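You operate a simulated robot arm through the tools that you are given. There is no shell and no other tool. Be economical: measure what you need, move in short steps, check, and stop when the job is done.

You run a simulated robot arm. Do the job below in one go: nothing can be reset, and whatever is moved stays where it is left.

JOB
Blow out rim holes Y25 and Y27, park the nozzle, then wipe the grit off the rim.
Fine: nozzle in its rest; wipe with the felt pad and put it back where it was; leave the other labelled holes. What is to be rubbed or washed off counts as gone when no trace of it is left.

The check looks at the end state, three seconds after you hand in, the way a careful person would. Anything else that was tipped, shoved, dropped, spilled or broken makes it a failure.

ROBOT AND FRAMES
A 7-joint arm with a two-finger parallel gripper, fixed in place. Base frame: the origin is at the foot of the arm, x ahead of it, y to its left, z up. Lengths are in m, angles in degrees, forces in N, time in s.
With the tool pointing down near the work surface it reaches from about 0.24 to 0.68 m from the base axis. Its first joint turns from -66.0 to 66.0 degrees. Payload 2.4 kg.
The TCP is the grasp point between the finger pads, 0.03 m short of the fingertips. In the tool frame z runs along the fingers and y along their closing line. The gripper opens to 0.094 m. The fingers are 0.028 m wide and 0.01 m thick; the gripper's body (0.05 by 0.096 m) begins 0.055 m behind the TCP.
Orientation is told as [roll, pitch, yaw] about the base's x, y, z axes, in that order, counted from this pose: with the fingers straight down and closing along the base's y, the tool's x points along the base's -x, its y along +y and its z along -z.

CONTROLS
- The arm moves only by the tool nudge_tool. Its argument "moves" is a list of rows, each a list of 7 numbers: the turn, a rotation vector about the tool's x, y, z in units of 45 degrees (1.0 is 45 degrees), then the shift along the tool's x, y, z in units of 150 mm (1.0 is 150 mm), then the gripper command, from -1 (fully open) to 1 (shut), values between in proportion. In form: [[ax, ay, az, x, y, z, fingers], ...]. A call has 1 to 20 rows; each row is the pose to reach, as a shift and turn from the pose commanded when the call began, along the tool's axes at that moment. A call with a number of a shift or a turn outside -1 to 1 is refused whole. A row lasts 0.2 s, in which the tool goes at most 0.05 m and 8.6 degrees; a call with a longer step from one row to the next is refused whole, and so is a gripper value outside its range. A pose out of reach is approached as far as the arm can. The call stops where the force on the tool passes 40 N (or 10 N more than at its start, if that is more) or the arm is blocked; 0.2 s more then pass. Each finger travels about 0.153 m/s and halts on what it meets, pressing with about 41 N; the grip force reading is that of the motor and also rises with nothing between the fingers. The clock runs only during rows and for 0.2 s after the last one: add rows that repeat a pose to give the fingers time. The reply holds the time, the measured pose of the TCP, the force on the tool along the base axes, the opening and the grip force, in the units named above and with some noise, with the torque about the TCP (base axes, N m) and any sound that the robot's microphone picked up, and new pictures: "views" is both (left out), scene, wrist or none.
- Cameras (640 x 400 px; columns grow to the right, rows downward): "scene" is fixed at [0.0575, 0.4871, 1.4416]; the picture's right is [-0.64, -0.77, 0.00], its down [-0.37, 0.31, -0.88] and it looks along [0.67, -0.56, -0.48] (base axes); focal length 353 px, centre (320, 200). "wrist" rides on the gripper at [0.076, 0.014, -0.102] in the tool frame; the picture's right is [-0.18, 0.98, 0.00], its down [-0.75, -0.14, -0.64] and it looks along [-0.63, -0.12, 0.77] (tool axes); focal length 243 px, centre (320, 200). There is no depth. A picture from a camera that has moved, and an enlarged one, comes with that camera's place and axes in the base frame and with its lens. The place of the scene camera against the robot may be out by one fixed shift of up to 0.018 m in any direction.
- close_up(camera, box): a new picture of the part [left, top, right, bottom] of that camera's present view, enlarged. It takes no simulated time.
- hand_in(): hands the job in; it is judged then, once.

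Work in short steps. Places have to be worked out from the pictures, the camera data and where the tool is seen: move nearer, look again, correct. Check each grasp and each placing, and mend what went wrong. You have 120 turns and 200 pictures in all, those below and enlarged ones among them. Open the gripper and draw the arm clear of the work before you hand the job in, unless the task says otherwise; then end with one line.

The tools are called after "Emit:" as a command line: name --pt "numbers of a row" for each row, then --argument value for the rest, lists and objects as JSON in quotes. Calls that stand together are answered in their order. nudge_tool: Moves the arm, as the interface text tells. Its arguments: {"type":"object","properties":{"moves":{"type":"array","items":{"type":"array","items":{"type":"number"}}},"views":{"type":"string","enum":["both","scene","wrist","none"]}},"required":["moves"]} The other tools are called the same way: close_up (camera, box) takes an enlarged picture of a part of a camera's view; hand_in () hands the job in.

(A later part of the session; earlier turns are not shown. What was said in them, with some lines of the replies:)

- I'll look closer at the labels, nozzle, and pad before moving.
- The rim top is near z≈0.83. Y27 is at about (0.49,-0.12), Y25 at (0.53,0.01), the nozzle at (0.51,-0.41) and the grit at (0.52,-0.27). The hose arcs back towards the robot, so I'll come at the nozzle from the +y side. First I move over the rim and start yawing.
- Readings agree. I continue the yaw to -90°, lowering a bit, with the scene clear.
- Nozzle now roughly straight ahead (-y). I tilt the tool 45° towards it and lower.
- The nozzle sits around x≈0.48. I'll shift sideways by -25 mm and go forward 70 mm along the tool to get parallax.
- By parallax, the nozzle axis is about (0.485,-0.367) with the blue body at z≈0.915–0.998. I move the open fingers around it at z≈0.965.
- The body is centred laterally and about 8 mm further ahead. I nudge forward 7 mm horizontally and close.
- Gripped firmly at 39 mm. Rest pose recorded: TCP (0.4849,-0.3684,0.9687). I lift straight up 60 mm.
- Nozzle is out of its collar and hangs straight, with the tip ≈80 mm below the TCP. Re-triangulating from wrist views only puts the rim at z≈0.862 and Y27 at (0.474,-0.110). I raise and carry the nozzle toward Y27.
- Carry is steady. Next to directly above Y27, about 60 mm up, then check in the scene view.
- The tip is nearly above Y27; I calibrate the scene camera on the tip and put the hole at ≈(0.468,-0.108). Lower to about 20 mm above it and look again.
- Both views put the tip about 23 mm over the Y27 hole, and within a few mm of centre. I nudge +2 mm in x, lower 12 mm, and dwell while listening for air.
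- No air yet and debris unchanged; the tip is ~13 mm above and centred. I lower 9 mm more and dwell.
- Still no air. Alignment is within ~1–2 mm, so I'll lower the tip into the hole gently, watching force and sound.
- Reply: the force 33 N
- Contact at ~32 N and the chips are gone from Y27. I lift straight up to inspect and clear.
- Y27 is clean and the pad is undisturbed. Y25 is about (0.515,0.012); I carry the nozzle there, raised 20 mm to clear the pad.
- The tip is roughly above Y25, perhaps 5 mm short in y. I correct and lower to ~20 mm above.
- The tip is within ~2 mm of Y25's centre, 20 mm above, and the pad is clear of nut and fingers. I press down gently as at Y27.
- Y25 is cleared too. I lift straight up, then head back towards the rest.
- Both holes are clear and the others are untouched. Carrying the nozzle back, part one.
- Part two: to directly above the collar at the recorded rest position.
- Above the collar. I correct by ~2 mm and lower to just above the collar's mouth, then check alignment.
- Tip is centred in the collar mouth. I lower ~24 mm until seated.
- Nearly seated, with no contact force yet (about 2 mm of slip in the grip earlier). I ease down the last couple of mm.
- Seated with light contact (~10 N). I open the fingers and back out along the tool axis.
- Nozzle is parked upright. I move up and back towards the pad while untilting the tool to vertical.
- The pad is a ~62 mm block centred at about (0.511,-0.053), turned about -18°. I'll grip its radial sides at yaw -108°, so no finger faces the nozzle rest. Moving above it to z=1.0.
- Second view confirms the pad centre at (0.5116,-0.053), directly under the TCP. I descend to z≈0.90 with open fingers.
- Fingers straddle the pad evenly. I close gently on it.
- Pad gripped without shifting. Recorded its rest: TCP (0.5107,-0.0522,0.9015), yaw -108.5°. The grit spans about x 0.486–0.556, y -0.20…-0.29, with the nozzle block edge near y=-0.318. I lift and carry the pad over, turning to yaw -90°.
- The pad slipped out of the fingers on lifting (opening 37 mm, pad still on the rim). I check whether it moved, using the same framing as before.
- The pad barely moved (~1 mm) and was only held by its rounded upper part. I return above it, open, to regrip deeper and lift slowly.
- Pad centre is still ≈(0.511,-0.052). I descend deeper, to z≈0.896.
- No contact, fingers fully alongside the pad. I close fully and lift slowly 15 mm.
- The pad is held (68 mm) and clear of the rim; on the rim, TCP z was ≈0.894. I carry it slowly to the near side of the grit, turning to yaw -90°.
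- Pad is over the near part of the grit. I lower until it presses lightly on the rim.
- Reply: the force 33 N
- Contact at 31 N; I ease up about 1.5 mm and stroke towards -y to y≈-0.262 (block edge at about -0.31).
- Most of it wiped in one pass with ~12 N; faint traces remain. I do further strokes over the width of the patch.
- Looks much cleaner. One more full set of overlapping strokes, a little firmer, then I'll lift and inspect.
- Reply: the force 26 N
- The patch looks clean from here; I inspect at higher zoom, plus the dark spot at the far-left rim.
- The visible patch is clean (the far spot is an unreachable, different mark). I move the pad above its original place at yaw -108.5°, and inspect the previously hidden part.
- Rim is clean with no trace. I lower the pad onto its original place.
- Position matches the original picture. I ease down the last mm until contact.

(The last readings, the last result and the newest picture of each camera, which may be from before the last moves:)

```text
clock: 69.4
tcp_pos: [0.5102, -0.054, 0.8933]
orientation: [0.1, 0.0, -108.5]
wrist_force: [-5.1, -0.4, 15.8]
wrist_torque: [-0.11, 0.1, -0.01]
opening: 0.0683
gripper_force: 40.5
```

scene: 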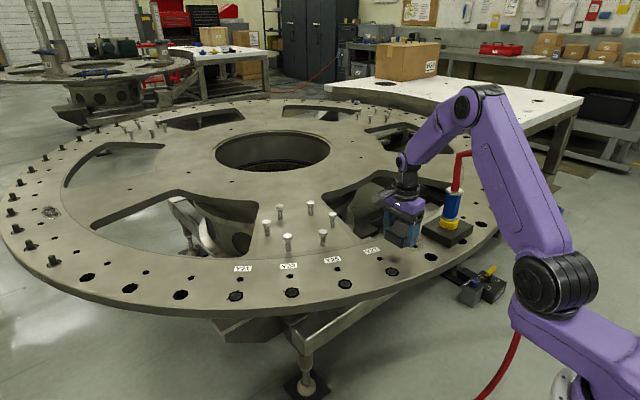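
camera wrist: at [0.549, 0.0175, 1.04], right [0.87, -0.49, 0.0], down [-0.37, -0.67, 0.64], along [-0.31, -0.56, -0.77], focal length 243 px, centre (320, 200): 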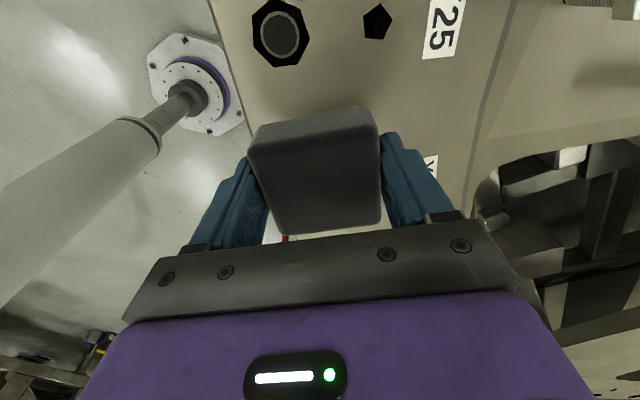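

Contact at ~16 N. Now release slowly and lift straight up.

Emit:
nudge_tool --pt "0 0 0 0 0 0 -0.5" --pt "0 0 0 0 0 0 -0.8" --pt "0 0 0 0 0 0 -1" --pt "0 0 0 0 0 0 -1" --pt "0 0 0 0 0 -0.15 -1" --pt "0 0 0 0 0 -0.4 -1" --pt "0 0 0 0 0 -0.7 -1" --pt "0 0 0 0 0 -1 -1" --pt "0 0 0 0 0 -1 -1" --views "wrist"

Emit:
close_up --camera "scene" --box '[200, 200, 420, 337]'

Emit:
close_up --camera "scene" --box '[320, 190, 480, 290]'

```text
clock: 71.4
tcp_pos: [0.5078, -0.0526, 1.0433]
orientation: [0.0, 0.0, -108.6]
wrist_force: [-0.2, -0.2, 0.6]
wrist_torque: [0.0, 0.02, -0.02]
opening: 0.0941
gripper_force: 0.0
camera wrist: at [0.5474, 0.0174, 1.1451], right [0.87, -0.49, 0.0], down [-0.37, -0.67, 0.64], along [-0.31, -0.56, -0.77], focal length 243 px, centre (320, 200)
```

wrist: 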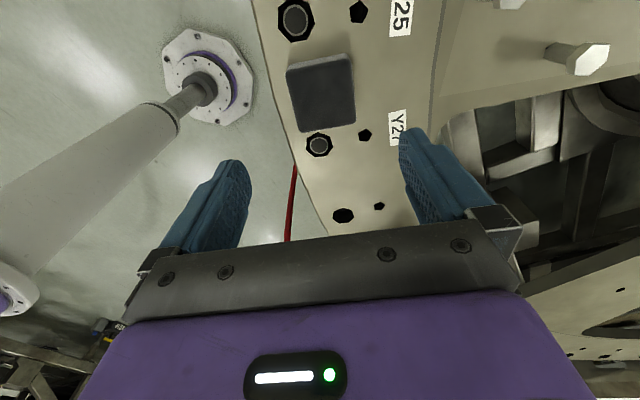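

```text
2.91 times, centred on (310, 268) of scene
camera zoom: at [0.0575, 0.4871, 1.4416], right [-0.64, -0.77, 0.0], down [-0.37, 0.31, -0.88], along [0.67, -0.56, -0.48], focal length 1026 px, centre (349, 1)
```

zoom: 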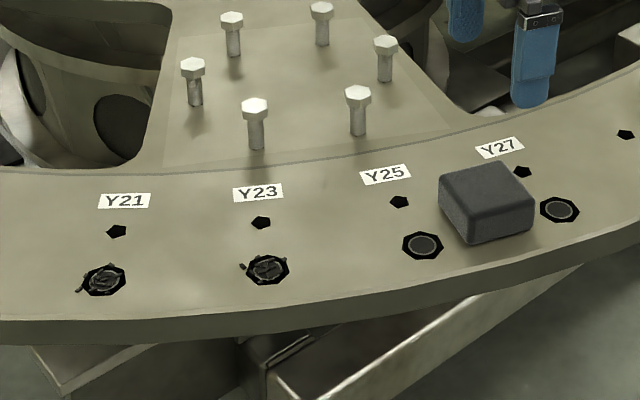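

```text
4.00 times, centred on (400, 240) of scene
camera zoom: at [0.0575, 0.4871, 1.4416], right [-0.64, -0.77, 0.0], down [-0.37, 0.31, -0.88], along [0.67, -0.56, -0.48], focal length 1411 px, centre (0, 40)
```

zoom: 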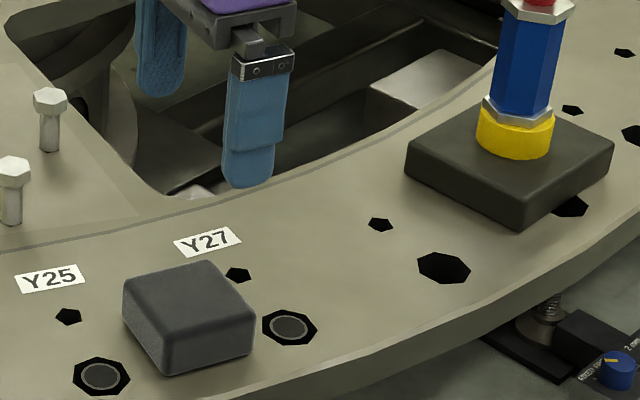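

The pad is back within ~1 mm of its original spot, and the rim is clean. I raise the arm clear and take a final look.

Emit:
nudge_tool --pt "0 0 0 0 0 -0.25 -1" --pt "0 0 0 0 0 -0.5 -1" --pt "0 0 0 0.15 0 -0.75 -1" --pt "0 0 0 0.3 0 -1 -1" --pt "0 0 0 0.3 0 -1 -1"

Emit:
close_up --camera "wrist" --box '[220, 20, 440, 240]'

Emit:
close_up --camera "scene" --box '[340, 130, 540, 275]'

```text
clock: 72.6
tcp_pos: [0.5237, -0.0105, 1.1915]
orientation: [0.0, 0.0, -108.5]
wrist_force: [-0.1, 0.9, -0.4]
wrist_torque: [0.01, 0.03, -0.01]
opening: 0.0941
gripper_force: 0.1
camera wrist: at [0.5619, 0.0591, 1.2943], right [0.87, -0.49, 0.0], down [-0.37, -0.67, 0.64], along [-0.31, -0.56, -0.77], focal length 243 px, centre (320, 200)
```

scene: 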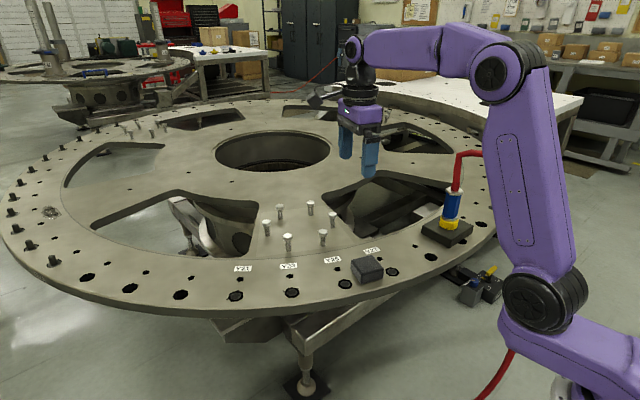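
wrist: 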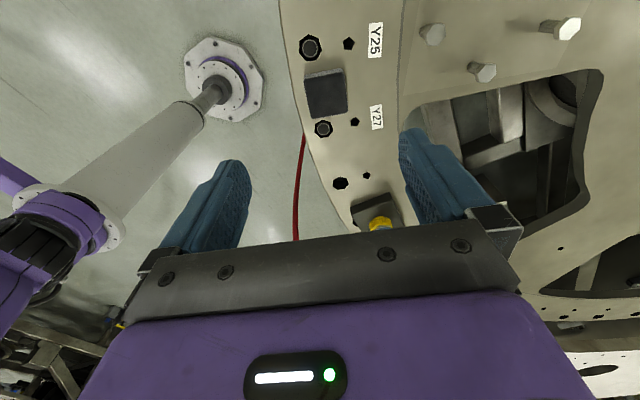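

```text
1.82 times, centred on (330, 130) of wrist
camera zoom: at [0.5619, 0.0591, 1.2943], right [0.87, -0.49, 0.0], down [-0.37, -0.67, 0.64], along [-0.31, -0.56, -0.77], focal length 441 px, centre (302, 327)
```

zoom: 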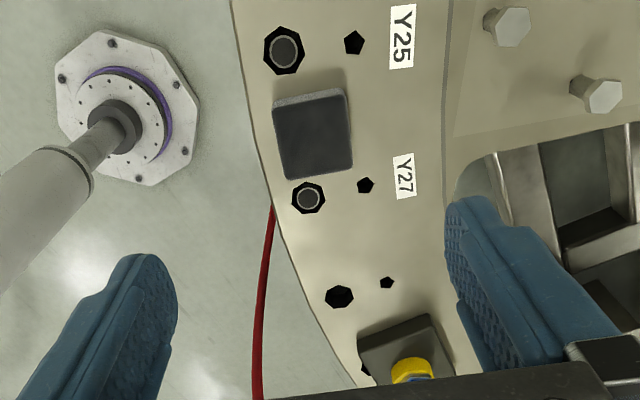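

```text
2.76 times, centred on (440, 202) of scene
camera zoom: at [0.0575, 0.4871, 1.4416], right [-0.64, -0.77, 0.0], down [-0.37, 0.31, -0.88], along [0.67, -0.56, -0.48], focal length 973 px, centre (-11, 193)
```

zoom: 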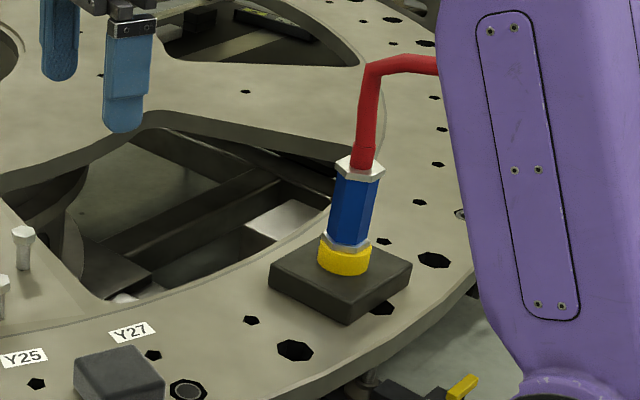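

Y25 and Y27 are clear, the nozzle is seated in its rest, the rim is clean and the pad is back. The arm is clear with the gripper open, so I hand in.

Emit:
hand_in

```text
The job is handed in.
```

I blew out Y25 and Y27, parked the nozzle in its rest, wiped the grit off the rim with no trace left in the pictures, and put the felt pad back within about 1 mm of where it was; Y21 and Y23 were left alone.
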